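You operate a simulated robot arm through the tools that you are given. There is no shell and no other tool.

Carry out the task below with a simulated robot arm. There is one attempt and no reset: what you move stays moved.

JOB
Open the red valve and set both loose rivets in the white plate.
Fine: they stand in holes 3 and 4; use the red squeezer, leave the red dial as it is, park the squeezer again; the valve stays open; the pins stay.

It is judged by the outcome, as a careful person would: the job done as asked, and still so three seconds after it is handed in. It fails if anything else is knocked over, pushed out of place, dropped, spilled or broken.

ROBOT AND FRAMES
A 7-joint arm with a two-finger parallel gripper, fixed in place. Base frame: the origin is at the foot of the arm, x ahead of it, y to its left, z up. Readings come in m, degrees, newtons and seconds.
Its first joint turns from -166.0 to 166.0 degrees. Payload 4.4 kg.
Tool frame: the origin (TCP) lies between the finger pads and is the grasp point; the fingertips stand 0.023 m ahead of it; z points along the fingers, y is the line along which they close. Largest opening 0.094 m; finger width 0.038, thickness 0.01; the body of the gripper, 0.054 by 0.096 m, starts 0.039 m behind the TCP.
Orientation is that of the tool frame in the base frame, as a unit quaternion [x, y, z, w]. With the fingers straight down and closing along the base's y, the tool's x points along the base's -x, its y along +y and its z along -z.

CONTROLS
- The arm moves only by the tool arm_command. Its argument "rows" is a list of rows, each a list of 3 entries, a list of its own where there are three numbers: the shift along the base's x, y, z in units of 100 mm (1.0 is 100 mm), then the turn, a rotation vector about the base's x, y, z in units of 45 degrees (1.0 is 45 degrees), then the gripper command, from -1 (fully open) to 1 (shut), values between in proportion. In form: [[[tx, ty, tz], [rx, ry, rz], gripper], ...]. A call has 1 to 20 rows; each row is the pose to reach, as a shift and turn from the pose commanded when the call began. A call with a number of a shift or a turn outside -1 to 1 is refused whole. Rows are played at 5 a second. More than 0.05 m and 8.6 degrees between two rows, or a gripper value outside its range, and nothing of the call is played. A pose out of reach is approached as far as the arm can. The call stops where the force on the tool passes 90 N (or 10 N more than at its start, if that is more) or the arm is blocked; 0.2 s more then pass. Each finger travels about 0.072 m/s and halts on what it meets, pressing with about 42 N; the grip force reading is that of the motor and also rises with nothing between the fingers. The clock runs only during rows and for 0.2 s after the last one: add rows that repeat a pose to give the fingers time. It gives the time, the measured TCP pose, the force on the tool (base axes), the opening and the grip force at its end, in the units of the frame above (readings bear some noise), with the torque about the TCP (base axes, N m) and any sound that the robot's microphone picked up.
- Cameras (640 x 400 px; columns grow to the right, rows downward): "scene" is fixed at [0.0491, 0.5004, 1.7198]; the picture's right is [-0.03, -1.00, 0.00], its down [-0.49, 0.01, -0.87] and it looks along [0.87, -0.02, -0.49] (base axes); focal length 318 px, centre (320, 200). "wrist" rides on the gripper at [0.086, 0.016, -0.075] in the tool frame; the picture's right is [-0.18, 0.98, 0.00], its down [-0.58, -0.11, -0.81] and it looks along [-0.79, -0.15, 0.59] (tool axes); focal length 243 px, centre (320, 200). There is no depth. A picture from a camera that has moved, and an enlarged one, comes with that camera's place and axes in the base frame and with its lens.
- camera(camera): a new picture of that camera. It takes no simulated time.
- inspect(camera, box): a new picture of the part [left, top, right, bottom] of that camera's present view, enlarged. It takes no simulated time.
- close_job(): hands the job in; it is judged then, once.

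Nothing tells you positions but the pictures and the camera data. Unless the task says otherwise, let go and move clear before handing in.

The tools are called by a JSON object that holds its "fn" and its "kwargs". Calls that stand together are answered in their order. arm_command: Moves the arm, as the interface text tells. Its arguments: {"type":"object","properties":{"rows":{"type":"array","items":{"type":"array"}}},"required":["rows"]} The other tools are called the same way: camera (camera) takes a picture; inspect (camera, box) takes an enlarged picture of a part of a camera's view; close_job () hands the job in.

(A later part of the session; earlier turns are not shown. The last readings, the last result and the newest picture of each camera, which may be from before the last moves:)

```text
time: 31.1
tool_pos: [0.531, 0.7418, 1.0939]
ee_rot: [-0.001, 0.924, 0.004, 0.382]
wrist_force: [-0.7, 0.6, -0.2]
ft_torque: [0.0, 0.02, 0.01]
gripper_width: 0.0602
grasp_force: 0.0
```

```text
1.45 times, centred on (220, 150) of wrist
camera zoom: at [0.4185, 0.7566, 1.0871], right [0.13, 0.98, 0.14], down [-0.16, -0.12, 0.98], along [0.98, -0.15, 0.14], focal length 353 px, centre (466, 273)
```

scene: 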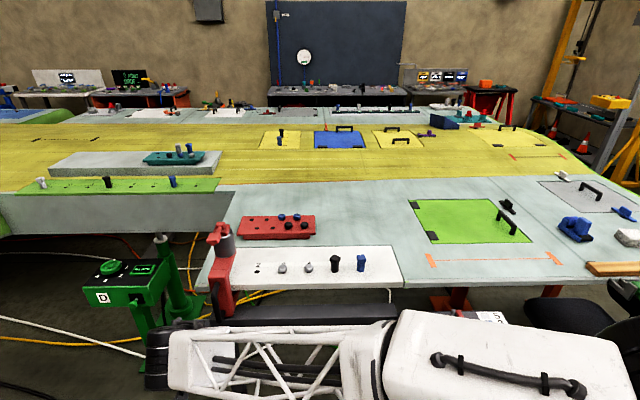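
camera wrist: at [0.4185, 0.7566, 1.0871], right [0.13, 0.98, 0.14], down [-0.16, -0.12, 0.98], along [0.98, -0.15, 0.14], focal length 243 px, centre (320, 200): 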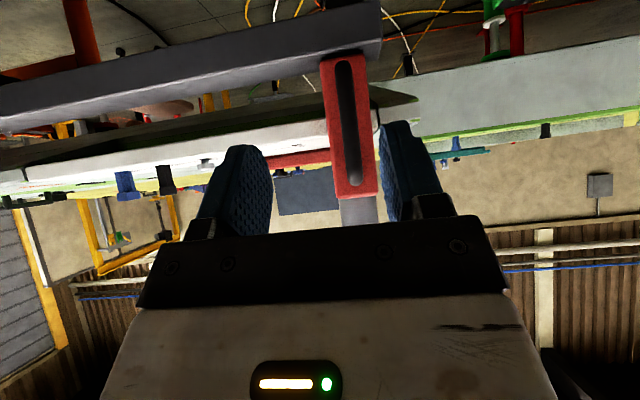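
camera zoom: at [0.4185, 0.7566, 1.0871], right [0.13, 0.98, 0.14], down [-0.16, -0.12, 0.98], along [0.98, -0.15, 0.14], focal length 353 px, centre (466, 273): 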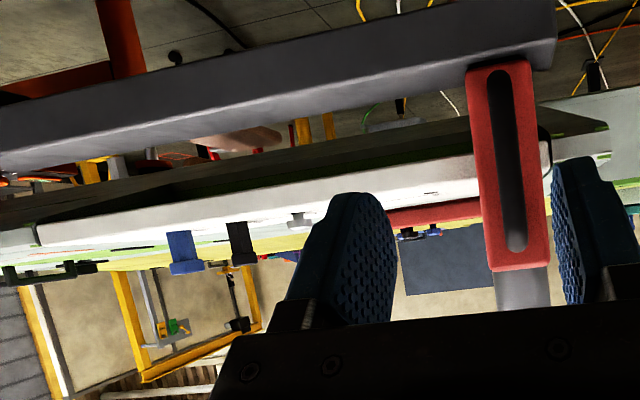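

The handle's grip bar is at about y = 0.757, z 1.00–1.10, x ≈ 0.66. I'll tilt the tool a little flatter and line up in front of it.

{"fn": "arm_command", "kwargs": {"rows": [[[0, 0.05, -0.1], [0, -0.15, 0], -0.28], [[0, 0.1, -0.2], [0, -0.3, 0], -0.28], [[0.0, 0.15, -0.41], [0, -0.444, 0], -0.28], [[0.2, 0.15, -0.41], [0, -0.444, 0], -0.28], [[0.35, 0.15, -0.41], [0, -0.444, 0], -0.28], [[0.35, 0.15, -0.41], [0, -0.444, 0], -0.28]]}}

{"fn": "camera", "kwargs": {"camera": "wrist"}}

{"fn": "camera", "kwargs": {"camera": "scene"}}

```text
time: 32.5
tool_pos: [0.5706, 0.754, 1.0505]
ee_rot: [-0.002, 0.844, 0.003, 0.536]
wrist_force: [-0.9, 0.4, -0.6]
ft_torque: [-0.04, 0.0, 0.0]
gripper_width: 0.0604
grasp_force: 0.1
```

```text
taken
camera wrist: at [0.4673, 0.7695, 1.0039], right [0.07, 0.98, 0.17], down [-0.48, -0.11, 0.87], along [0.87, -0.14, 0.47], focal length 243 px, centre (320, 200)
```

wrist: 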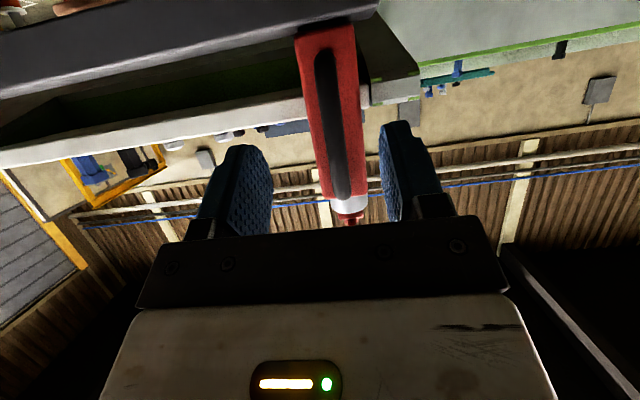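

```text
taken
```

scene: 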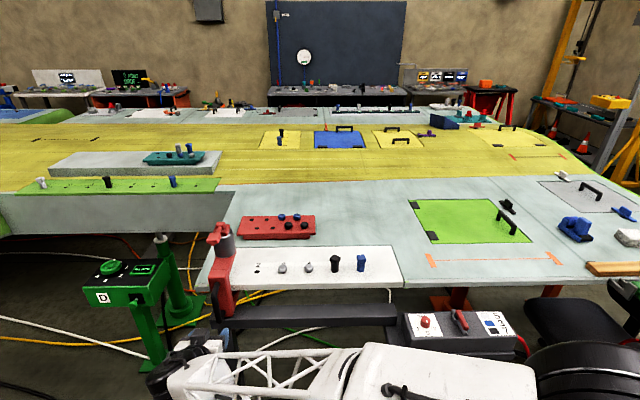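

The handle is centred between the fingers. I'll move in and grasp it.

{"fn": "arm_command", "kwargs": {"rows": [[[0.25, 0.03, 0], [0, 0, 0], -0.28], [[0.5, 0.03, 0], [0, 0, 0], -0.28], [[0.75, 0.03, 0], [0, 0, 0], -0.28], [[0.9, 0.03, 0], [0, 0, 0], -0.28]]}}

{"fn": "camera", "kwargs": {"camera": "wrist"}}

```text
time: 33.5
tool_pos: [0.6625, 0.7597, 1.0507]
ee_rot: [-0.002, 0.844, 0.003, 0.537]
wrist_force: [0.0, -0.2, 0.6]
ft_torque: [0.02, 0.02, -0.03]
gripper_width: 0.0602
grasp_force: 0.1
```

```text
taken
camera wrist: at [0.5584, 0.7739, 1.0044], right [0.07, 0.98, 0.17], down [-0.48, -0.11, 0.87], along [0.87, -0.15, 0.47], focal length 243 px, centre (320, 200)
```

wrist: 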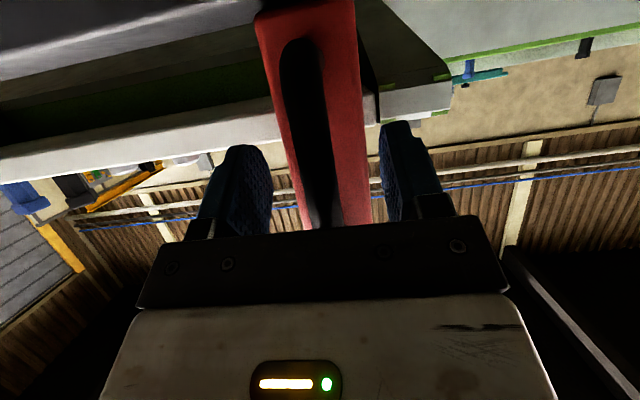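

{"fn": "arm_command", "kwargs": {"rows": [[[0, 0, 0], [0, 0, 0], 0.2], [[0, 0, 0], [0, 0, 0], 0.6], [[0, 0, 0], [0, 0, 0], 1], [[0, 0, 0], [0, 0, 0], 1]]}}

{"fn": "camera", "kwargs": {"camera": "wrist"}}

```text
time: 34.5
tool_pos: [0.6622, 0.7584, 1.0499]
ee_rot: [-0.002, 0.844, 0.003, 0.537]
wrist_force: [6.4, 6.1, 1.0]
ft_torque: [-1.52, 0.06, 0.06]
gripper_width: 0.0157
grasp_force: 45.2
```

```text
taken
camera wrist: at [0.5582, 0.7738, 1.0039], right [0.07, 0.98, 0.17], down [-0.48, -0.11, 0.87], along [0.87, -0.14, 0.47], focal length 243 px, centre (320, 200)
```

wrist: 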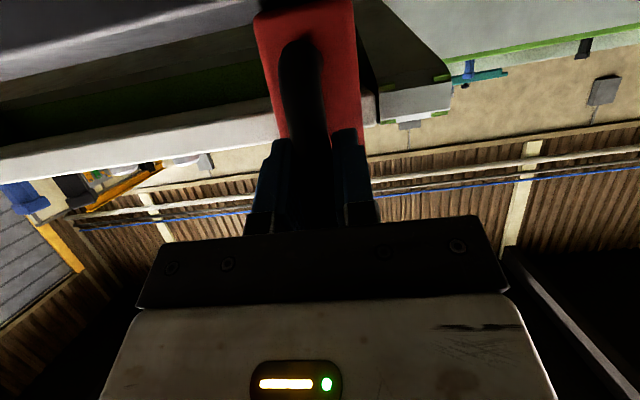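

The handle is grasped at a width of 15.7 mm. I'll test how the squeezer slides with a small move towards -y.

{"fn": "arm_command", "kwargs": {"rows": [[[0, -0.07, 0], [0, 0, 0], 1], [[0, -0.14, 0], [0, 0, 0], 1], [[0, -0.2, 0], [0, 0, 0], 1]]}}

{"fn": "inspect", "kwargs": {"camera": "scene", "box": [190, 200, 410, 340]}}

{"fn": "camera", "kwargs": {"camera": "wrist"}}

```text
time: 35.3
tool_pos: [0.6624, 0.7392, 1.0496]
ee_rot: [-0.001, 0.844, 0.003, 0.537]
wrist_force: [40.5, 2.7, 7.3]
ft_torque: [-1.8, 0.53, -0.05]
gripper_width: 0.0158
grasp_force: 45.0
```

```text
2.86 times, centred on (300, 270) of scene
camera zoom: at [0.0491, 0.5004, 1.7198], right [-0.03, -1.0, 0.0], down [-0.49, 0.01, -0.87], along [0.87, -0.02, -0.49], focal length 909 px, centre (377, 0)
```

zoom: 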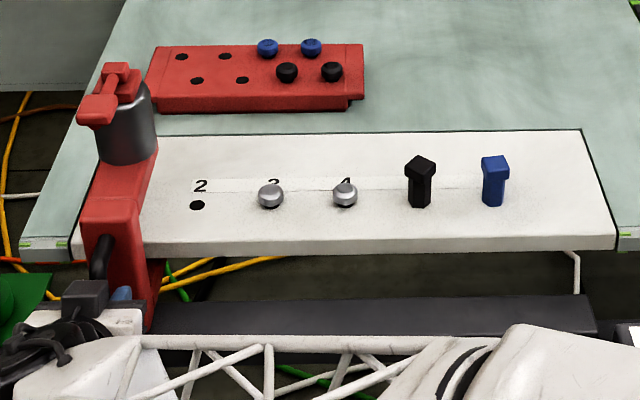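

```text
taken
camera wrist: at [0.5582, 0.7535, 1.0038], right [0.07, 0.98, 0.17], down [-0.48, -0.11, 0.87], along [0.87, -0.15, 0.47], focal length 243 px, centre (320, 200)
```

wrist: 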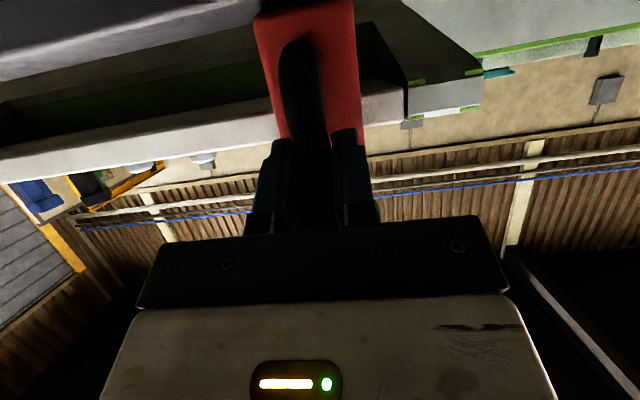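

The squeezer slides with the gripper, but an x force of about 40 N has built up, so the rail is slightly skew to my path or my x is off. I'll continue in small steps and trim x.

{"fn": "arm_command", "kwargs": {"rows": [[[0.02, 0, 0], [0, 0, 0], 1], [[0.02, 0, 0], [0, 0, 0], 1]]}}

{"fn": "arm_command", "kwargs": {"rows": [[[0.0, -0.07, 0], [0, 0, 0], 1], [[0.0, -0.14, 0], [0, 0, 0], 1], [[0.0, -0.2, 0], [0, 0, 0], 1]]}}

```text
time: 35.9
tool_pos: [0.6608, 0.7402, 1.0499]
ee_rot: [-0.002, 0.844, 0.004, 0.536]
wrist_force: [-0.4, -1.9, 16.6]
ft_torque: [-1.64, -0.47, 0.04]
gripper_width: 0.0157
grasp_force: 45.1
```

```text
time: 36.7
tool_pos: [0.6622, 0.7177, 1.0498]
ee_rot: [-0.002, 0.844, 0.003, 0.536]
wrist_force: [-8.9, 3.0, 3.2]
ft_torque: [-1.17, -0.88, 0.04]
gripper_width: 0.0158
grasp_force: 45.4
```

{"fn": "arm_command", "kwargs": {"rows": [[[0.0, -0.1, 0], [0, 0, 0], 1], [[0.0, -0.2, 0], [0, 0, 0], 1], [[0.0, -0.3, 0], [0, 0, 0], 1], [[0.0, -0.4, 0], [0, 0, 0], 1]]}}

{"fn": "inspect", "kwargs": {"camera": "scene", "box": [190, 200, 410, 340]}}

```text
time: 37.7
tool_pos: [0.6621, 0.6789, 1.0506]
ee_rot: [0.0, 0.844, 0.001, 0.536]
wrist_force: [-7.5, -2.6, -4.9]
ft_torque: [-1.31, 1.07, -0.21]
gripper_width: 0.0159
grasp_force: 45.1
```

```text
2.86 times, centred on (300, 270) of scene
camera zoom: at [0.0491, 0.5004, 1.7198], right [-0.03, -1.0, 0.0], down [-0.49, 0.01, -0.87], along [0.87, -0.02, -0.49], focal length 909 px, centre (377, 0)
```

zoom: 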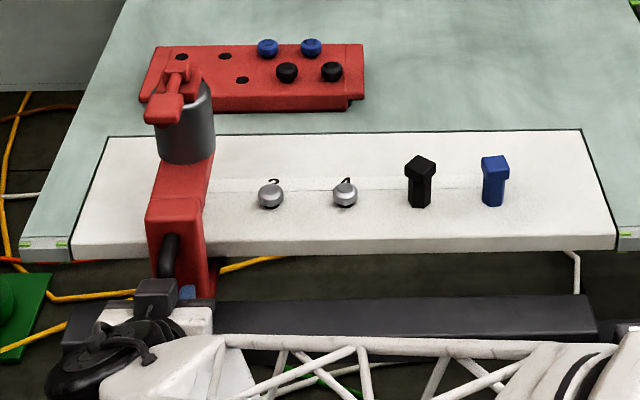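

The squeezer is now over hole 2, and its axis is almost level with my grip in y. I'll move another 81 mm to hole 3.

{"fn": "arm_command", "kwargs": {"rows": [[[0.0, -0.1, 0], [0, 0, 0], 1], [[0.0, -0.2, 0], [0, 0, 0], 1], [[0.0, -0.3, 0], [0, 0, 0], 1], [[0.0, -0.4, 0], [0, 0, 0], 1], [[0.0, -0.5, 0], [0, 0, 0], 1], [[0.0, -0.6, 0], [0, 0, 0], 1], [[0.0, -0.7, 0], [0, 0, 0], 1], [[0.0, -0.81, 0], [0, 0, 0], 1]]}}

{"fn": "inspect", "kwargs": {"camera": "scene", "box": [190, 200, 410, 340]}}

{"fn": "camera", "kwargs": {"camera": "wrist"}}

```text
time: 39.5
tool_pos: [0.6617, 0.5981, 1.0506]
ee_rot: [-0.003, 0.844, 0.003, 0.537]
wrist_force: [-4.5, -4.5, -10.8]
ft_torque: [-1.24, -0.23, -0.08]
gripper_width: 0.0158
grasp_force: 44.9
```

```text
2.86 times, centred on (300, 270) of scene
camera zoom: at [0.0491, 0.5004, 1.7198], right [-0.03, -1.0, 0.0], down [-0.49, 0.01, -0.87], along [0.87, -0.02, -0.49], focal length 909 px, centre (377, 0)
```

zoom: 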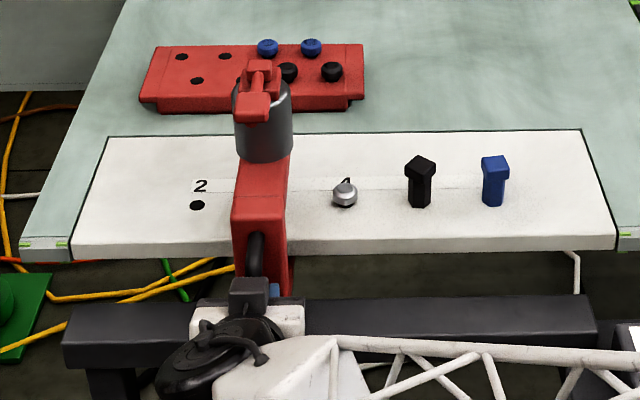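

```text
taken
camera wrist: at [0.5581, 0.6119, 1.0039], right [0.07, 0.98, 0.17], down [-0.48, -0.11, 0.87], along [0.87, -0.14, 0.47], focal length 243 px, centre (320, 200)
```

wrist: 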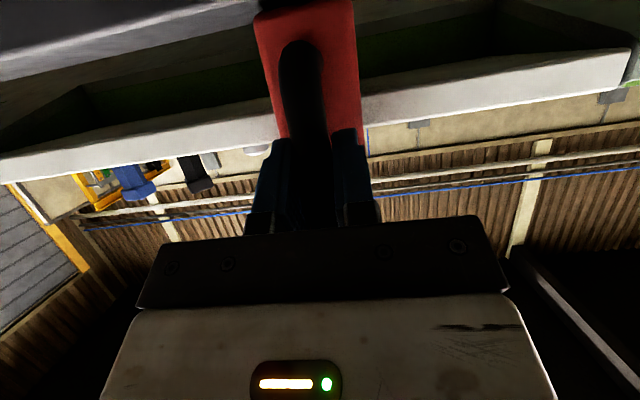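

The cylinder sits at column 264 and rivet 3 predicts 264.6, so it is aligned to within about 1 mm. I'll zoom in to double-check before letting go.

{"fn": "inspect", "kwargs": {"camera": "scene", "box": [255, 210, 335, 270]}}

```text
6.67 times, centred on (295, 240) of scene
camera zoom: at [0.0491, 0.5004, 1.7198], right [-0.03, -1.0, 0.0], down [-0.49, 0.01, -0.87], along [0.87, -0.02, -0.49], focal length 2122 px, centre (487, -67)
```

zoom: 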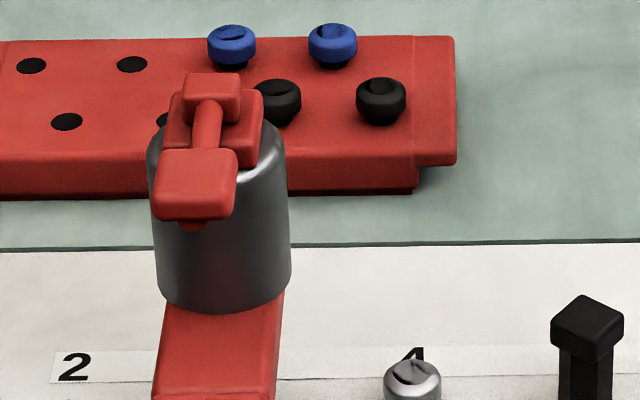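

Alignment is good. I'll release the handle, back straight out along -x, and check that the squeezer stays put.

{"fn": "arm_command", "kwargs": {"rows": [[[0, 0, 0], [0, 0, 0], 0.6], [[0, 0, 0], [0, 0, 0], 0.0], [[0, 0, 0], [0, 0, 0], -0.28], [[0, 0, 0], [0, 0, 0], -0.28], [[-0.3, 0, 0], [0, 0, 0], -0.28], [[-0.6, 0, 0], [0, 0, 0], -0.28], [[-0.9, 0, 0], [0, 0, 0], -0.28], [[-1.0, 0, 0], [0, 0, 0], -0.28]]}}

{"fn": "inspect", "kwargs": {"camera": "scene", "box": [255, 210, 335, 270]}}

{"fn": "camera", "kwargs": {"camera": "wrist"}}

```text
time: 41.3
tool_pos: [0.5626, 0.5985, 1.0483]
ee_rot: [-0.002, 0.844, 0.003, 0.536]
wrist_force: [0.1, 0.2, 0.1]
ft_torque: [-0.01, -0.03, 0.01]
gripper_width: 0.0601
grasp_force: 0.0
```

```text
6.67 times, centred on (295, 240) of scene
camera zoom: at [0.0491, 0.5004, 1.7198], right [-0.03, -1.0, 0.0], down [-0.49, 0.01, -0.87], along [0.87, -0.02, -0.49], focal length 2122 px, centre (487, -67)
```

zoom: 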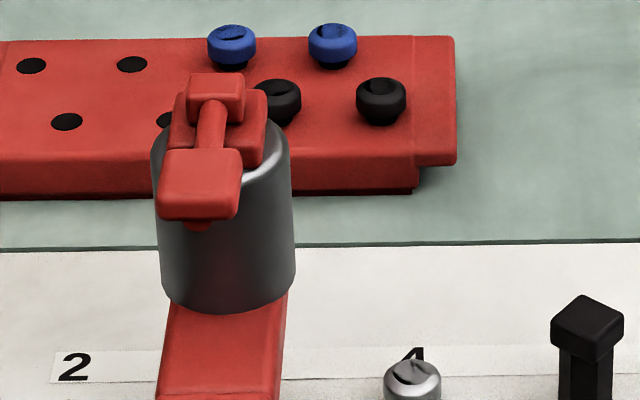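

```text
taken
camera wrist: at [0.4591, 0.6133, 1.0019], right [0.07, 0.98, 0.17], down [-0.48, -0.11, 0.87], along [0.87, -0.15, 0.47], focal length 243 px, centre (320, 200)
```

wrist: 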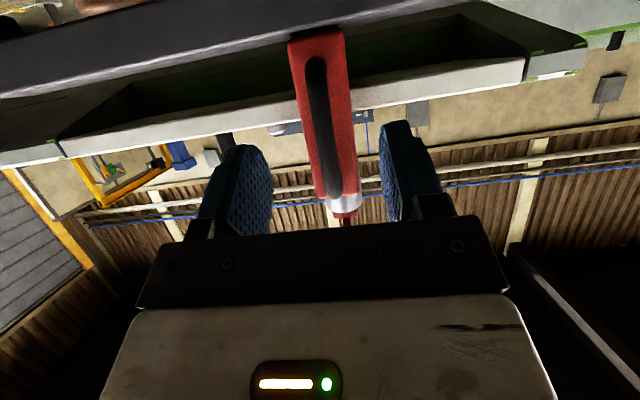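

The squeezer relaxed by about 2 mm when released. I'll measure more precisely against hole 2 and rivet 4 to see how close it is to hole 3.

{"fn": "inspect", "kwargs": {"camera": "scene", "box": [245, 250, 325, 300]}}

{"fn": "inspect", "kwargs": {"camera": "wrist", "box": [200, 20, 400, 200]}}

```text
8.00 times, centred on (285, 275) of scene
camera zoom: at [0.0491, 0.5004, 1.7198], right [-0.03, -1.0, 0.0], down [-0.49, 0.01, -0.87], along [0.87, -0.02, -0.49], focal length 2546 px, centre (600, -400)
```

zoom: 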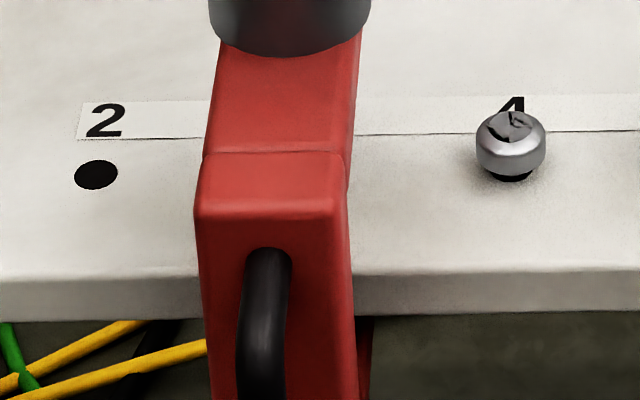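

```text
2.22 times, centred on (300, 110) of wrist
camera zoom: at [0.4591, 0.6133, 1.0019], right [0.07, 0.98, 0.17], down [-0.48, -0.11, 0.87], along [0.87, -0.15, 0.47], focal length 539 px, centre (364, 400)
```

zoom: 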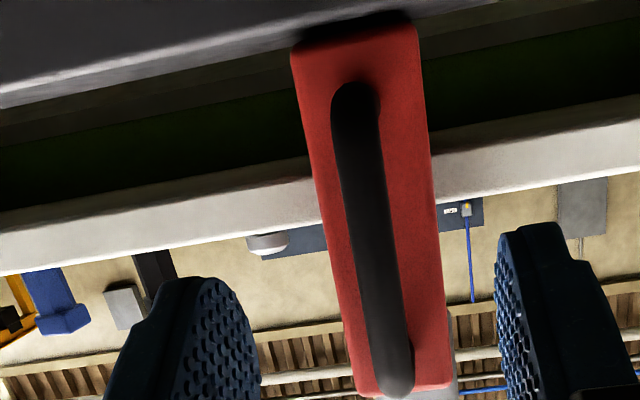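

Hole 3's axis computes to y ≈ 0.5955, and the squeezer now sits within about 0.5 mm of it, so it may have settled into a detent. I'll rise, bring the tool vertical, and close the fingers to press the paddle.

{"fn": "arm_command", "kwargs": {"rows": [[[0, 0, 0.16], [0, 0.12, 0], 0], [[0, 0, 0.33], [0, 0.24, 0], 0.5], [[0, 0, 0.5], [0, 0.36, 0], 1], [[0, 0, 0.66], [0, 0.48, 0], 1], [[0, 0, 0.83], [0, 0.6, 0], 1], [[0, 0, 1.0], [0, 0.722, 0], 1]]}}

{"fn": "arm_command", "kwargs": {"rows": [[[0, 0, 0.16], [0, 0.12, 0], 1], [[0, 0, 0.33], [0, 0.24, 0], 1], [[0, 0, 0.5], [0, 0.36, 0], 1], [[0, 0, 0.66], [0, 0.48, 0], 1], [[0, 0, 0.83], [0, 0.6, 0], 1], [[0, 0, 1.0], [0, 0.722, 0], 1]]}}

{"fn": "arm_command", "kwargs": {"rows": [[[0, 0, 0.4], [0, 0, 0], 1], [[0, 0, 0.8], [0, 0, 0], 1], [[0, 0, 0.8], [0, 0, 0], 1]]}}

{"fn": "camera", "kwargs": {"camera": "wrist"}}

{"fn": "camera", "kwargs": {"camera": "scene"}}

```text
time: 42.7
tool_pos: [0.5599, 0.5984, 1.1499]
ee_rot: [-0.001, 0.961, 0.004, 0.278]
wrist_force: [0.3, 0.4, -0.3]
ft_torque: [0.0, -0.02, 0.03]
gripper_width: 0.0
grasp_force: 42.4
```

```text
time: 44.1
tool_pos: [0.5617, 0.5978, 1.2516]
ee_rot: [0.0, 1.0, 0.002, -0.001]
wrist_force: [0.3, 0.5, -0.8]
ft_torque: [0.0, -0.01, -0.01]
gripper_width: 0.0001
grasp_force: 42.8
```

```text
time: 44.9
tool_pos: [0.5617, 0.5977, 1.3311]
ee_rot: [-0.001, 1.0, 0.003, -0.001]
wrist_force: [-0.3, -0.5, -0.2]
ft_torque: [0.0, 0.04, -0.04]
gripper_width: 0.0
grasp_force: 42.0
```

```text
taken
camera wrist: at [0.476, 0.6121, 1.4071], right [0.18, 0.98, 0.01], down [0.58, -0.11, 0.8], along [0.79, -0.14, -0.59], focal length 243 px, centre (320, 200)
```

wrist: 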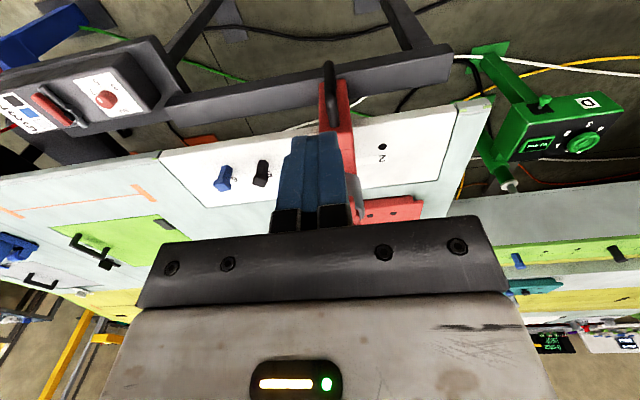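

```text
taken
```

scene: 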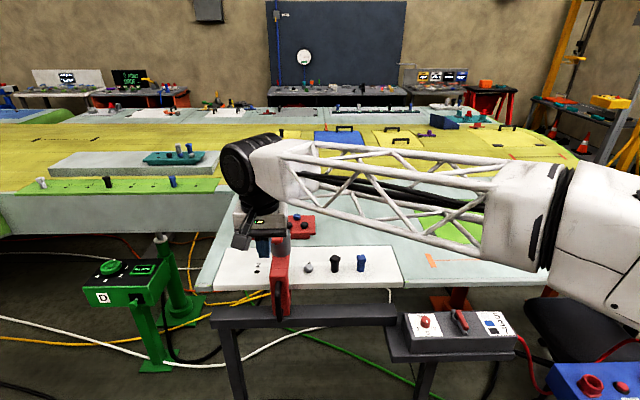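

{"fn": "arm_command", "kwargs": {"rows": [[[0.4, 0, 0], [0, 0, 0], 1], [[0.8, -0.02, 0], [0, 0, 0], 1], [[1.0, -0.02, 0], [0, 0, 0], 1]]}}

{"fn": "arm_command", "kwargs": {"rows": [[[0.4, 0, 0], [0, 0, 0], 1], [[0.725, 0, -0.2], [0, 0, 0], 1], [[0.725, 0, -0.5], [0, 0, 0], 1], [[0.725, 0, -0.5], [0, 0, 0], 1]]}}

{"fn": "inspect", "kwargs": {"camera": "scene", "box": [230, 190, 330, 270]}}

{"fn": "camera", "kwargs": {"camera": "wrist"}}

```text
time: 45.7
tool_pos: [0.6634, 0.5963, 1.3327]
ee_rot: [0.0, 1.0, 0.004, -0.001]
wrist_force: [0.2, 0.1, 0.6]
ft_torque: [0.01, 0.04, 0.0]
gripper_width: 0.0002
grasp_force: 42.3
```

```text
time: 46.7
tool_pos: [0.7387, 0.596, 1.279]
ee_rot: [0.0, 1.0, 0.004, -0.001]
wrist_force: [0.3, -0.6, -0.4]
ft_torque: [-0.02, -0.01, 0.01]
gripper_width: 0.0
grasp_force: 42.4
```

```text
5.00 times, centred on (280, 230) of scene
camera zoom: at [0.0491, 0.5004, 1.7198], right [-0.03, -1.0, 0.0], down [-0.49, 0.01, -0.87], along [0.87, -0.02, -0.49], focal length 1591 px, centre (520, 50)
```

zoom: 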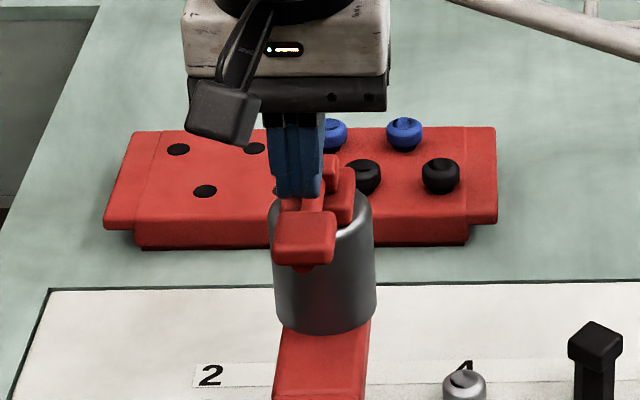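

```text
taken
camera wrist: at [0.6521, 0.6101, 1.3545], right [0.18, 0.98, 0.01], down [0.58, -0.11, 0.8], along [0.79, -0.14, -0.59], focal length 243 px, centre (320, 200)
```

wrist: 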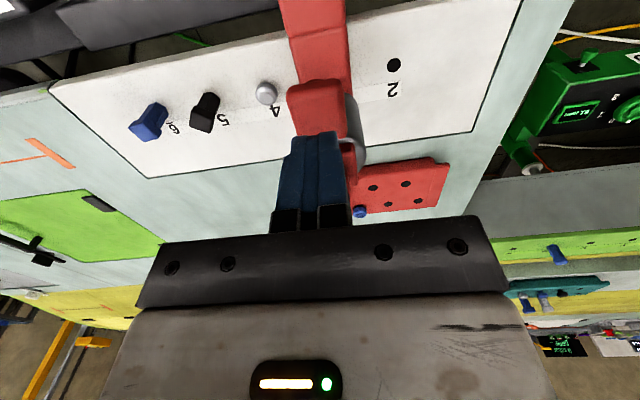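

The fingertips are over the paddle, which spans x ≈ 0.713–0.755. I'll lower slowly and press.

{"fn": "arm_command", "kwargs": {"rows": [[[0, 0, -0.06], [0, 0, 0], 1], [[0, 0, -0.12], [0, 0, 0], 1], [[0, 0, -0.18], [0, 0, 0], 1], [[0, 0, -0.24], [0, 0, 0], 1]]}}

{"fn": "inspect", "kwargs": {"camera": "scene", "box": [230, 190, 330, 270]}}

```text
time: 47.7
tool_pos: [0.7327, 0.5959, 1.2571]
ee_rot: [-0.001, 1.0, 0.003, -0.001]
wrist_force: [1.0, 1.6, 2.8]
ft_torque: [0.01, -0.05, 0.01]
gripper_width: 0.0
grasp_force: 41.9
```

```text
5.00 times, centred on (280, 230) of scene
camera zoom: at [0.0491, 0.5004, 1.7198], right [-0.03, -1.0, 0.0], down [-0.49, 0.01, -0.87], along [0.87, -0.02, -0.49], focal length 1591 px, centre (520, 50)
```

zoom: 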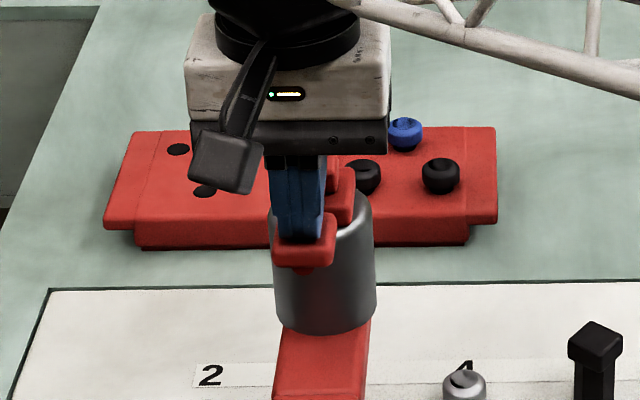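

{"fn": "arm_command", "kwargs": {"rows": [[[0, 0, -0.04], [0, 0, 0], 1], [[0, 0, -0.08], [0, 0, 0], 1], [[0, 0, -0.12], [0, 0, 0], 1]]}}

{"fn": "inspect", "kwargs": {"camera": "scene", "box": [230, 190, 330, 270]}}

```text
time: 48.5
tool_pos: [0.7335, 0.5951, 1.2459]
ee_rot: [0.0, 1.0, 0.003, -0.001]
wrist_force: [-3.3, -0.8, 6.9]
ft_torque: [-0.04, -0.02, 0.01]
gripper_width: 0.0
grasp_force: 42.3
```

```text
5.00 times, centred on (280, 230) of scene
camera zoom: at [0.0491, 0.5004, 1.7198], right [-0.03, -1.0, 0.0], down [-0.49, 0.01, -0.87], along [0.87, -0.02, -0.49], focal length 1591 px, centre (520, 50)
```

zoom: 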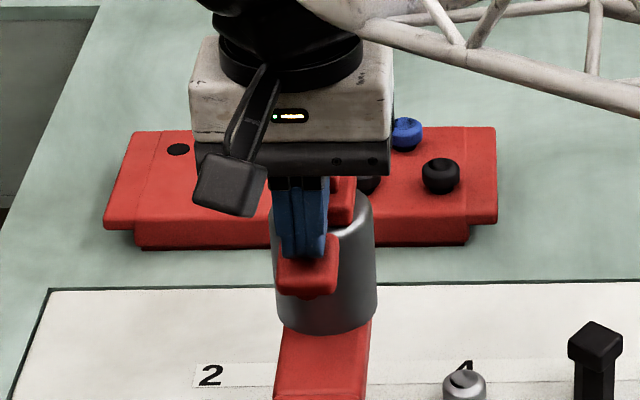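

The lever is going down against a light spring force of about 7 N. I'll keep pressing.

{"fn": "arm_command", "kwargs": {"rows": [[[0, 0, -0.03], [0, 0, 0], 1], [[0, 0, -0.06], [0, 0, 0], 1], [[0, 0, -0.09], [0, 0, 0], 1]]}}

{"fn": "inspect", "kwargs": {"camera": "scene", "box": [230, 190, 330, 270]}}

```text
time: 49.3
tool_pos: [0.7342, 0.5956, 1.2392]
ee_rot: [0.0, 1.0, 0.005, 0.001]
wrist_force: [-1.0, 2.3, 24.0]
ft_torque: [-0.03, -0.39, 0.05]
gripper_width: 0.0
grasp_force: 41.8
```

```text
5.00 times, centred on (280, 230) of scene
camera zoom: at [0.0491, 0.5004, 1.7198], right [-0.03, -1.0, 0.0], down [-0.49, 0.01, -0.87], along [0.87, -0.02, -0.49], focal length 1591 px, centre (520, 50)
```

zoom: 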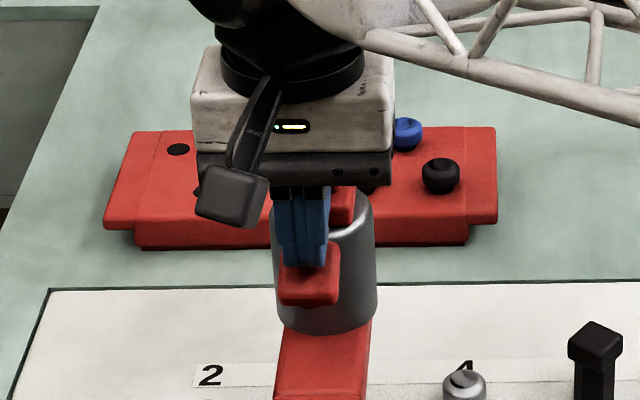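

{"fn": "arm_command", "kwargs": {"rows": [[[0, 0, -0.02], [0, 0, 0], 1], [[0, 0, -0.02], [0, 0, 0], 1], [[0, 0, -0.02], [0, 0, 0], 1], [[0, 0, -0.02], [0, 0, 0], 1], [[0, 0, -0.02], [0, 0, 0], 1], [[0, 0, -0.02], [0, 0, 0], 1]]}}

{"fn": "inspect", "kwargs": {"camera": "scene", "box": [230, 190, 330, 270]}}

{"fn": "inspect", "kwargs": {"camera": "wrist", "box": [200, 0, 420, 160]}}

```text
time: 50.7
tool_pos: [0.7349, 0.594, 1.2367]
ee_rot: [0.0, 1.0, 0.004, 0.001]
wrist_force: [17.7, -0.7, 77.4]
ft_torque: [-0.22, -1.79, 0.1]
gripper_width: 0.0001
grasp_force: 42.1
```

```text
5.00 times, centred on (280, 230) of scene
camera zoom: at [0.0491, 0.5004, 1.7198], right [-0.03, -1.0, 0.0], down [-0.49, 0.01, -0.87], along [0.87, -0.02, -0.49], focal length 1591 px, centre (520, 50)
```

zoom: 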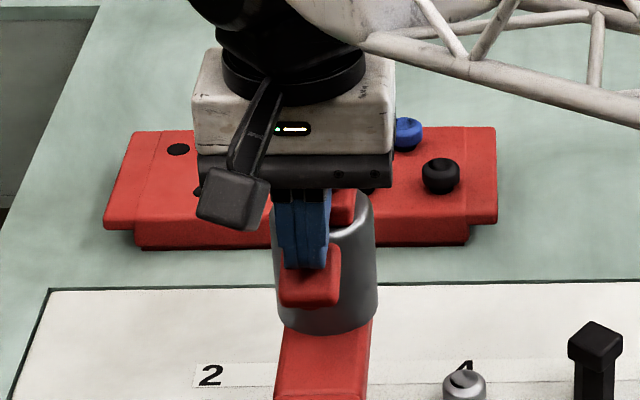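

```text
2.50 times, centred on (310, 80) of wrist
camera zoom: at [0.6483, 0.6089, 1.3125], right [0.18, 0.98, 0.01], down [0.58, -0.12, 0.81], along [0.79, -0.14, -0.59], focal length 606 px, centre (345, 500)
```

zoom: 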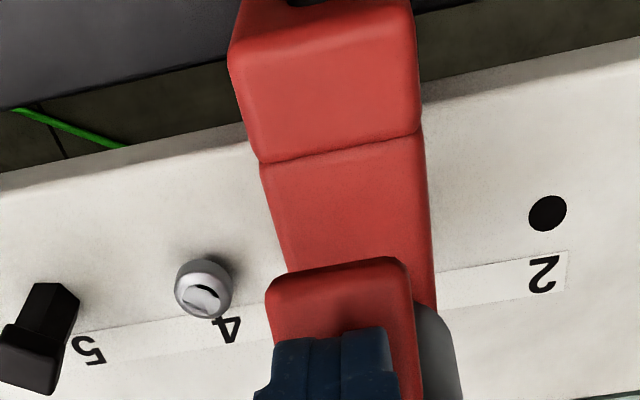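

The lever reached its hard stop at 77 N. I'll release it, rise, and look at the result.

{"fn": "arm_command", "kwargs": {"rows": [[[0, 0, 0.1], [0, 0, 0], 1], [[0, 0, 0.3], [0, 0, 0], 1], [[0, 0, 0.6], [0, 0, 0], 1], [[0, 0, 0.9], [0, 0, 0], 1], [[0, 0, 0.9], [0, 0, 0], 1]]}}

{"fn": "inspect", "kwargs": {"camera": "scene", "box": [230, 190, 330, 270]}}

{"fn": "inspect", "kwargs": {"camera": "scene", "box": [230, 240, 400, 330]}}

```text
time: 51.9
tool_pos: [0.7355, 0.5951, 1.321]
ee_rot: [0.0, 1.0, 0.003, -0.001]
wrist_force: [0.5, -0.3, 0.1]
ft_torque: [0.01, -0.02, 0.01]
gripper_width: 0.0003
grasp_force: 42.5
```

```text
5.00 times, centred on (280, 230) of scene
camera zoom: at [0.0491, 0.5004, 1.7198], right [-0.03, -1.0, 0.0], down [-0.49, 0.01, -0.87], along [0.87, -0.02, -0.49], focal length 1591 px, centre (520, 50)
```

zoom: 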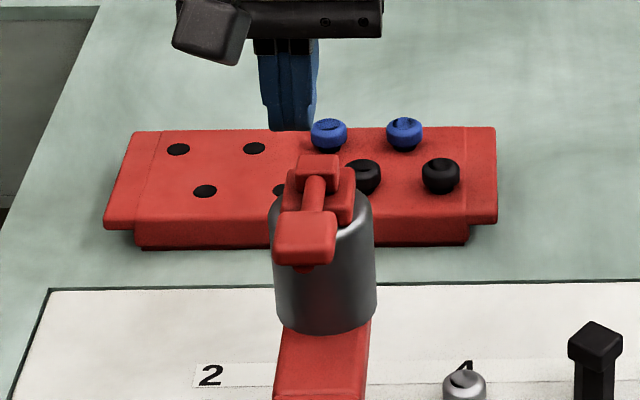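

```text
3.76 times, centred on (315, 285) of scene
camera zoom: at [0.0491, 0.5004, 1.7198], right [-0.03, -1.0, 0.0], down [-0.49, 0.01, -0.87], along [0.87, -0.02, -0.49], focal length 1198 px, centre (339, -120)
```

zoom: 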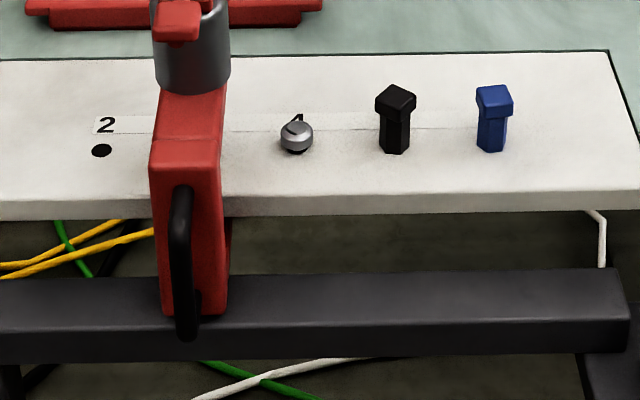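

The lever sprang back up. I'll look under the squeezer's arm from the -y side to see whether rivet 3 has been set.

{"fn": "arm_command", "kwargs": {"rows": [[[0.05, -0.08, 0.03], [0, 0, 0.17], 1], [[0.1, -0.16, 0.06], [0, 0, 0.34], 1], [[0.15, -0.25, 0.1], [0, 0, 0.5], 1], [[0.2, -0.33, 0.13], [0, 0, 0.67], 1], [[0.25, -0.42, 0.16], [0, 0, 0.84], 1], [[0.3, -0.5, 0.2], [0, 0, 1.0], 1]]}}

{"fn": "arm_command", "kwargs": {"rows": [[[0.05, -0.1, 0], [0, 0, 0.17], 1], [[0.1, -0.2, 0], [0, 0, 0.34], 1], [[0.17, -0.3, 0], [0, 0, 0.5], 1], [[0.23, -0.4, 0], [0, 0, 0.67], 1], [[0.3, -0.5, 0], [0, 0, 0.84], 1], [[0.36, -0.6, 0], [0, 0, 1.0], 1]]}}

{"fn": "arm_command", "kwargs": {"rows": [[[0, 0, -0.4], [0, 0, 0], 1], [[0, 0, -0.8], [0, 0, 0], 1], [[0, 0, -1.0], [0, 0, 0], 1]]}}

{"fn": "camera", "kwargs": {"camera": "wrist"}}

```text
time: 53.3
tool_pos: [0.7649, 0.5477, 1.3429]
ee_rot: [-0.383, 0.924, 0.003, -0.001]
wrist_force: [-0.4, -0.5, -0.1]
ft_torque: [0.03, -0.02, -0.01]
gripper_width: 0.0003
grasp_force: 41.8
```

```text
time: 54.7
tool_pos: [0.7997, 0.4876, 1.3433]
ee_rot: [0.708, -0.707, -0.001, 0.003]
wrist_force: [0.0, 0.3, 0.0]
ft_torque: [0.04, 0.01, 0.02]
gripper_width: 0.0
grasp_force: 41.5
```

```text
time: 55.5
tool_pos: [0.7983, 0.4852, 1.243]
ee_rot: [0.707, -0.707, -0.001, 0.003]
wrist_force: [-0.1, -0.3, 0.2]
ft_torque: [0.02, 0.0, -0.01]
gripper_width: 0.0001
grasp_force: 42.0
```

```text
taken
camera wrist: at [0.7835, 0.3975, 1.3184], right [-0.98, 0.18, 0.01], down [0.11, 0.58, 0.8], along [0.15, 0.79, -0.59], focal length 243 px, centre (320, 200)
```

wrist: 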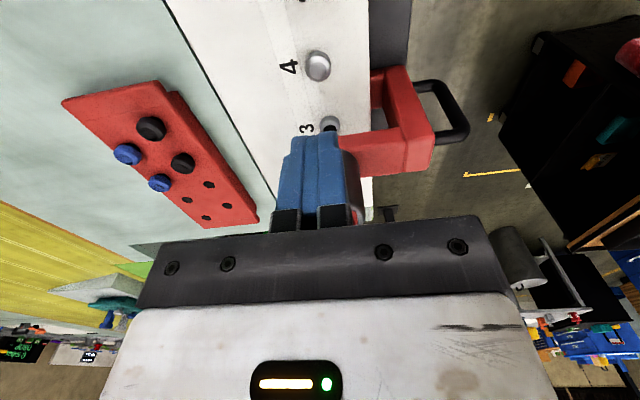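

{"fn": "inspect", "kwargs": {"camera": "wrist", "box": [270, 30, 390, 150]}}

```text
3.33 times, centred on (330, 90) of wrist
camera zoom: at [0.7835, 0.3975, 1.3184], right [-0.98, 0.18, 0.01], down [0.11, 0.58, 0.8], along [0.15, 0.79, -0.59], focal length 809 px, centre (287, 567)
```

zoom: 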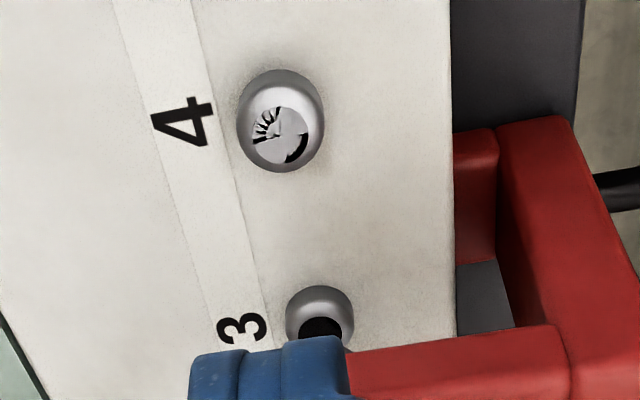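

{"fn": "arm_command", "kwargs": {"rows": [[[0, 0, -0.2], [0, 0, 0], 0], [[0, 0, -0.4], [0, 0, 0], -0.6], [[0, 0, -0.6], [0, 0, 0], -1], [[0, 0, -0.6], [0, 0, 0], -1], [[0, 0, -0.6], [0, 0, 0], -1]]}}

{"fn": "camera", "kwargs": {"camera": "wrist"}}

{"fn": "inspect", "kwargs": {"camera": "wrist", "box": [260, 60, 420, 220]}}

```text
time: 56.7
tool_pos: [0.7983, 0.4853, 1.1836]
ee_rot: [-0.706, 0.708, 0.001, -0.003]
wrist_force: [-1.2, 0.1, -1.1]
ft_torque: [0.02, 0.01, -0.05]
gripper_width: 0.0939
grasp_force: 0.1
```

```text
taken
camera wrist: at [0.7834, 0.3976, 1.2578], right [-0.98, 0.18, 0.01], down [0.11, 0.58, 0.8], along [0.14, 0.79, -0.59], focal length 243 px, centre (320, 200)
```

wrist: 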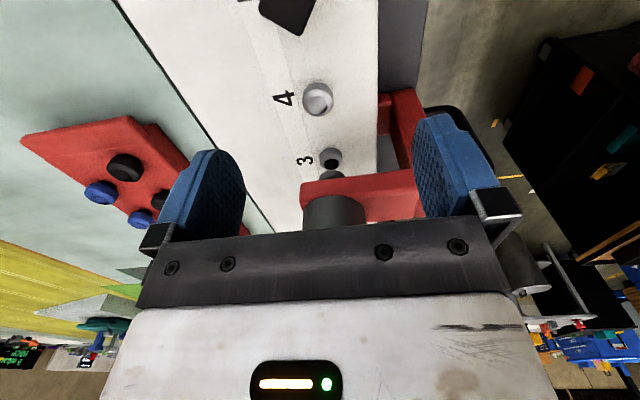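

```text
2.50 times, centred on (340, 140) of wrist
camera zoom: at [0.7834, 0.3976, 1.2578], right [-0.98, 0.18, 0.01], down [0.11, 0.58, 0.8], along [0.14, 0.79, -0.59], focal length 606 px, centre (270, 350)
```

zoom: 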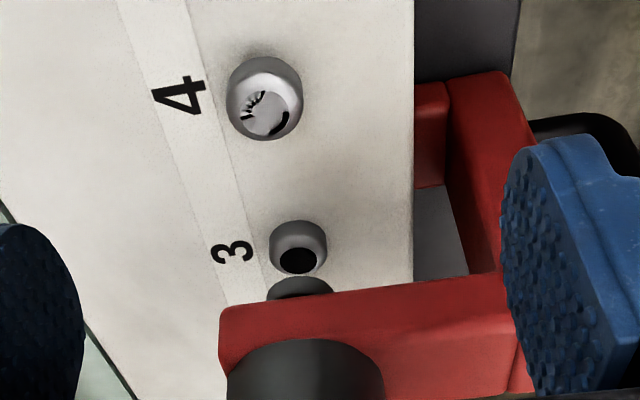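

{"fn": "inspect", "kwargs": {"camera": "wrist", "box": [290, 75, 370, 190]}}

{"fn": "inspect", "kwargs": {"camera": "scene", "box": [255, 240, 375, 300]}}

```text
3.48 times, centred on (330, 132) of wrist
camera zoom: at [0.7834, 0.3976, 1.2578], right [-0.98, 0.18, 0.01], down [0.11, 0.58, 0.8], along [0.14, 0.79, -0.59], focal length 844 px, centre (285, 435)
```

zoom: 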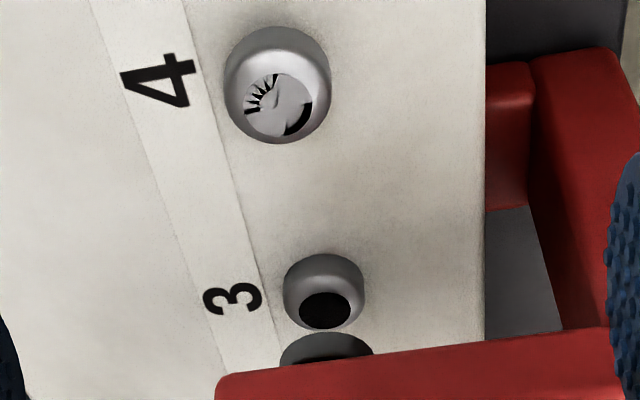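

```text
5.33 times, centred on (315, 270) of scene
camera zoom: at [0.0491, 0.5004, 1.7198], right [-0.03, -1.0, 0.0], down [-0.49, 0.01, -0.87], along [0.87, -0.02, -0.49], focal length 1697 px, centre (347, -173)
```

zoom: 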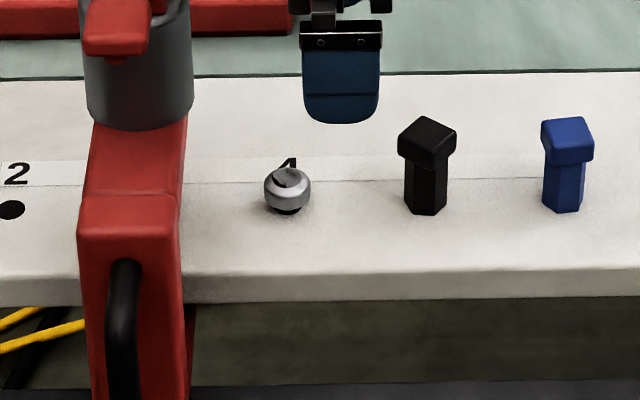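

I can't tell reliably from this angle. The handle must be grasped again anyway to go to hole 4, and after that rivet 3 will be in plain view. I'll go back to the handle by the safe route.

{"fn": "arm_command", "kwargs": {"rows": [[[0, 0, 0.4], [0, 0, 0], -0.6], [[0, 0, 0.8], [0, 0, 0], -0.28], [[0, 0, 1.0], [0, 0, 0], -0.28]]}}

{"fn": "arm_command", "kwargs": {"rows": [[[-0.17, 0, 0.1], [0, 0, -0.17], -0.28], [[-0.34, 0, 0.2], [0, 0, -0.34], -0.28], [[-0.5, 0, 0.3], [0, 0, -0.5], -0.28], [[-0.67, 0, 0.3], [0, 0, -0.67], -0.28], [[-0.84, 0, 0.3], [0, 0, -0.84], -0.28], [[-1.0, 0, 0.3], [0, 0, -1.0], -0.28]]}}

{"fn": "arm_command", "kwargs": {"rows": [[[-0.2, 0, 0], [0, 0, -0.17], -0.28], [[-0.4, 0, 0], [0, 0, -0.34], -0.28], [[-0.6, 0.1, 0], [0, 0, -0.5], -0.28], [[-0.8, 0.3, -0.1], [0, 0, -0.67], -0.28], [[-0.95, 0.5, -0.2], [0, 0, -0.84], -0.28], [[-1.0, 0.6, -0.3], [0, 0, -1.0], -0.28]]}}

{"fn": "arm_command", "kwargs": {"rows": [[[-0.1, 0.1, -0.16], [0, -0.12, 0], -0.28], [[-0.2, 0.2, -0.33], [0, -0.24, 0], -0.28], [[-0.3, 0.3, -0.5], [0, -0.36, 0], -0.28], [[-0.4, 0.4, -0.66], [0, -0.48, 0], -0.28], [[-0.45, 0.45, -0.83], [0, -0.6, 0], -0.28], [[-0.5, 0.5, -1.0], [0, -0.722, 0], -0.28]]}}

{"fn": "arm_command", "kwargs": {"rows": [[[0, 0, -0.16], [0, -0.12, 0], -0.28], [[0, 0, -0.33], [0, -0.24, 0], -0.28], [[0, 0, -0.5], [0, -0.36, 0], -0.28], [[0, 0, -0.66], [0, -0.48, 0], -0.28], [[0, 0, -0.83], [0, -0.6, 0], -0.28], [[0, 0, -1.0], [0, -0.722, 0], -0.28]]}}

{"fn": "camera", "kwargs": {"camera": "wrist"}}

```text
time: 57.5
tool_pos: [0.8016, 0.4834, 1.2802]
ee_rot: [-0.707, 0.707, 0.002, -0.003]
wrist_force: [0.3, -0.1, 0.9]
ft_torque: [-0.01, 0.02, 0.01]
gripper_width: 0.06
grasp_force: 0.1
```

```text
time: 58.9
tool_pos: [0.6993, 0.4853, 1.3109]
ee_rot: [-0.383, 0.924, 0.004, -0.002]
wrist_force: [-0.6, 0.3, -0.8]
ft_torque: [0.01, -0.01, -0.03]
gripper_width: 0.0602
grasp_force: 0.0
```

```text
time: 60.3
tool_pos: [0.6017, 0.5434, 1.2843]
ee_rot: [0.001, 1.0, 0.003, -0.001]
wrist_force: [-0.4, 0.3, 0.9]
ft_torque: [-0.02, -0.01, 0.02]
gripper_width: 0.0599
grasp_force: 0.1
```

```text
time: 61.7
tool_pos: [0.5488, 0.5969, 1.1832]
ee_rot: [-0.001, 0.96, 0.003, 0.28]
wrist_force: [0.5, 0.1, 0.2]
ft_torque: [0.0, 0.01, -0.01]
gripper_width: 0.0601
grasp_force: 0.0
```

```text
time: 63.1
tool_pos: [0.5503, 0.5955, 1.0868]
ee_rot: [-0.002, 0.844, 0.004, 0.537]
wrist_force: [0.5, -0.4, 0.3]
ft_torque: [-0.02, 0.02, -0.01]
gripper_width: 0.06
grasp_force: 0.0
```

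```text
taken
camera wrist: at [0.4464, 0.6108, 1.0398], right [0.07, 0.98, 0.17], down [-0.48, -0.12, 0.87], along [0.87, -0.15, 0.47], focal length 243 px, centre (320, 200)
```

wrist: 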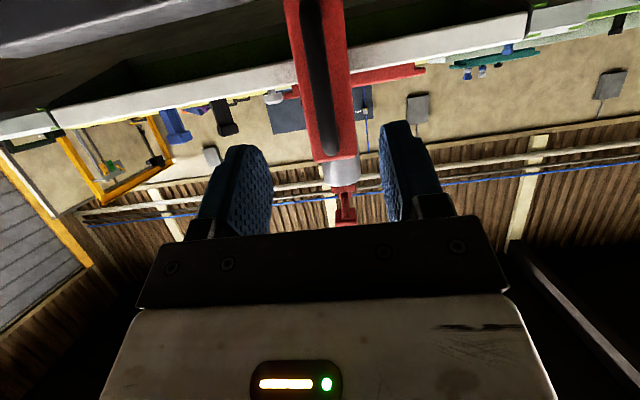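

{"fn": "arm_command", "kwargs": {"rows": [[[0.1, 0, -0.2], [0, 0, 0], -0.28], [[0.3, 0, -0.33], [0, 0, 0], -0.28], [[0.6, 0, -0.33], [0, 0, 0], -0.28], [[0.8, 0, -0.33], [0, 0, 0], -0.28]]}}

{"fn": "arm_command", "kwargs": {"rows": [[[0.2, 0, 0], [0, 0, 0], -0.28], [[0.315, 0, 0], [0, 0, 0], -0.28], [[0.315, 0, 0], [0, 0, 0], -0.28]]}}

{"fn": "camera", "kwargs": {"camera": "wrist"}}

```text
time: 64.1
tool_pos: [0.6308, 0.5951, 1.0525]
ee_rot: [-0.002, 0.844, 0.003, 0.537]
wrist_force: [0.6, 0.3, 0.1]
ft_torque: [0.01, -0.03, 0.01]
gripper_width: 0.06
grasp_force: 0.0
```

```text
time: 64.9
tool_pos: [0.6607, 0.5942, 1.0526]
ee_rot: [-0.003, 0.844, 0.003, 0.536]
wrist_force: [-0.1, 0.8, 0.7]
ft_torque: [0.0, 0.02, 0.01]
gripper_width: 0.0603
grasp_force: 0.1
```

```text
taken
camera wrist: at [0.5581, 0.61, 1.0068], right [0.07, 0.98, 0.17], down [-0.48, -0.11, 0.87], along [0.87, -0.14, 0.47], focal length 243 px, centre (320, 200)
```

wrist: 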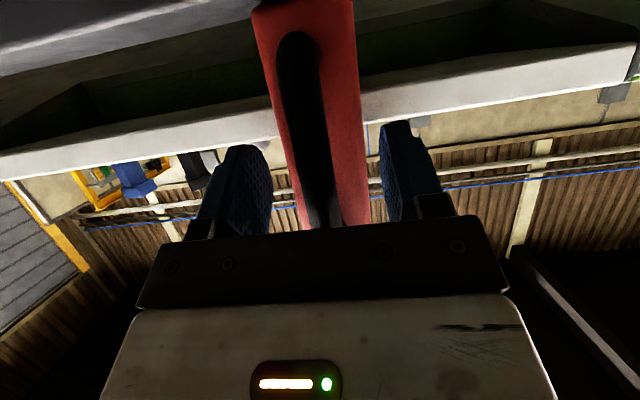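

{"fn": "arm_command", "kwargs": {"rows": [[[0, 0, 0], [0, 0, 0], 0.2], [[0, 0, 0], [0, 0, 0], 0.6], [[0, 0, 0], [0, 0, 0], 1], [[0, 0, 0], [0, 0, 0], 1]]}}

{"fn": "inspect", "kwargs": {"camera": "scene", "box": [255, 210, 335, 270]}}

```text
time: 65.9
tool_pos: [0.6618, 0.5961, 1.0522]
ee_rot: [-0.002, 0.844, 0.003, 0.537]
wrist_force: [1.2, -0.4, 1.0]
ft_torque: [-1.45, 0.17, -0.02]
gripper_width: 0.0159
grasp_force: 44.7
```

```text
6.67 times, centred on (295, 240) of scene
camera zoom: at [0.0491, 0.5004, 1.7198], right [-0.03, -1.0, 0.0], down [-0.49, 0.01, -0.87], along [0.87, -0.02, -0.49], focal length 2122 px, centre (487, -67)
```

zoom: 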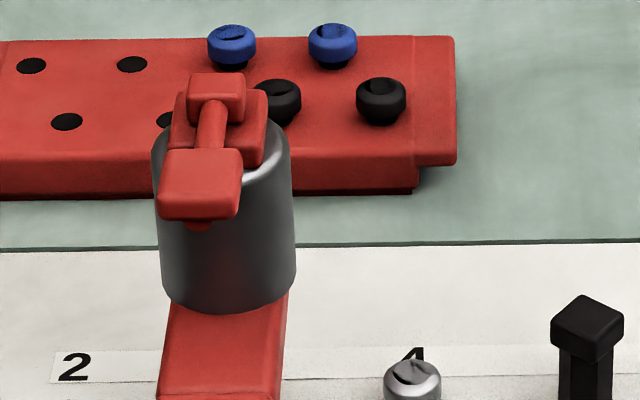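

Gripped without shifting it. Sliding 81 mm to hole 4.

{"fn": "arm_command", "kwargs": {"rows": [[[0.0, -0.1, 0], [0, 0, 0], 1], [[0.0, -0.2, 0], [0, 0, 0], 1], [[0.0, -0.3, 0], [0, 0, 0], 1], [[0.0, -0.4, 0], [0, 0, 0], 1], [[0.0, -0.5, 0], [0, 0, 0], 1], [[0.0, -0.6, 0], [0, 0, 0], 1], [[0.0, -0.7, 0], [0, 0, 0], 1], [[0.0, -0.81, 0], [0, 0, 0], 1]]}}

{"fn": "inspect", "kwargs": {"camera": "scene", "box": [245, 240, 365, 300]}}

{"fn": "inspect", "kwargs": {"camera": "scene", "box": [265, 210, 345, 270]}}

```text
time: 67.7
tool_pos: [0.6627, 0.5155, 1.0523]
ee_rot: [-0.002, 0.843, 0.004, 0.538]
wrist_force: [-14.2, 2.3, 36.9]
ft_torque: [-1.24, -0.02, -0.03]
gripper_width: 0.0159
grasp_force: 44.8
```

```text
5.33 times, centred on (305, 270) of scene
camera zoom: at [0.0491, 0.5004, 1.7198], right [-0.03, -1.0, 0.0], down [-0.49, 0.01, -0.87], along [0.87, -0.02, -0.49], focal length 1697 px, centre (400, -173)
```

zoom: 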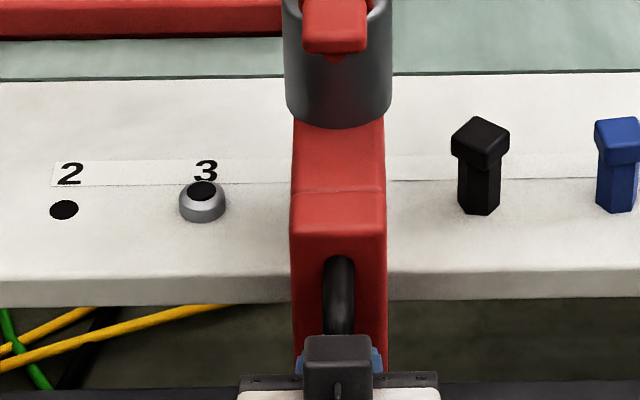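

```text
6.67 times, centred on (305, 240) of scene
camera zoom: at [0.0491, 0.5004, 1.7198], right [-0.03, -1.0, 0.0], down [-0.49, 0.01, -0.87], along [0.87, -0.02, -0.49], focal length 2122 px, centre (420, -67)
```

zoom: 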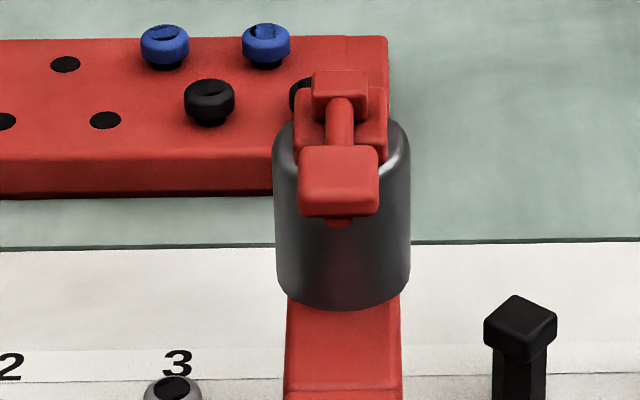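

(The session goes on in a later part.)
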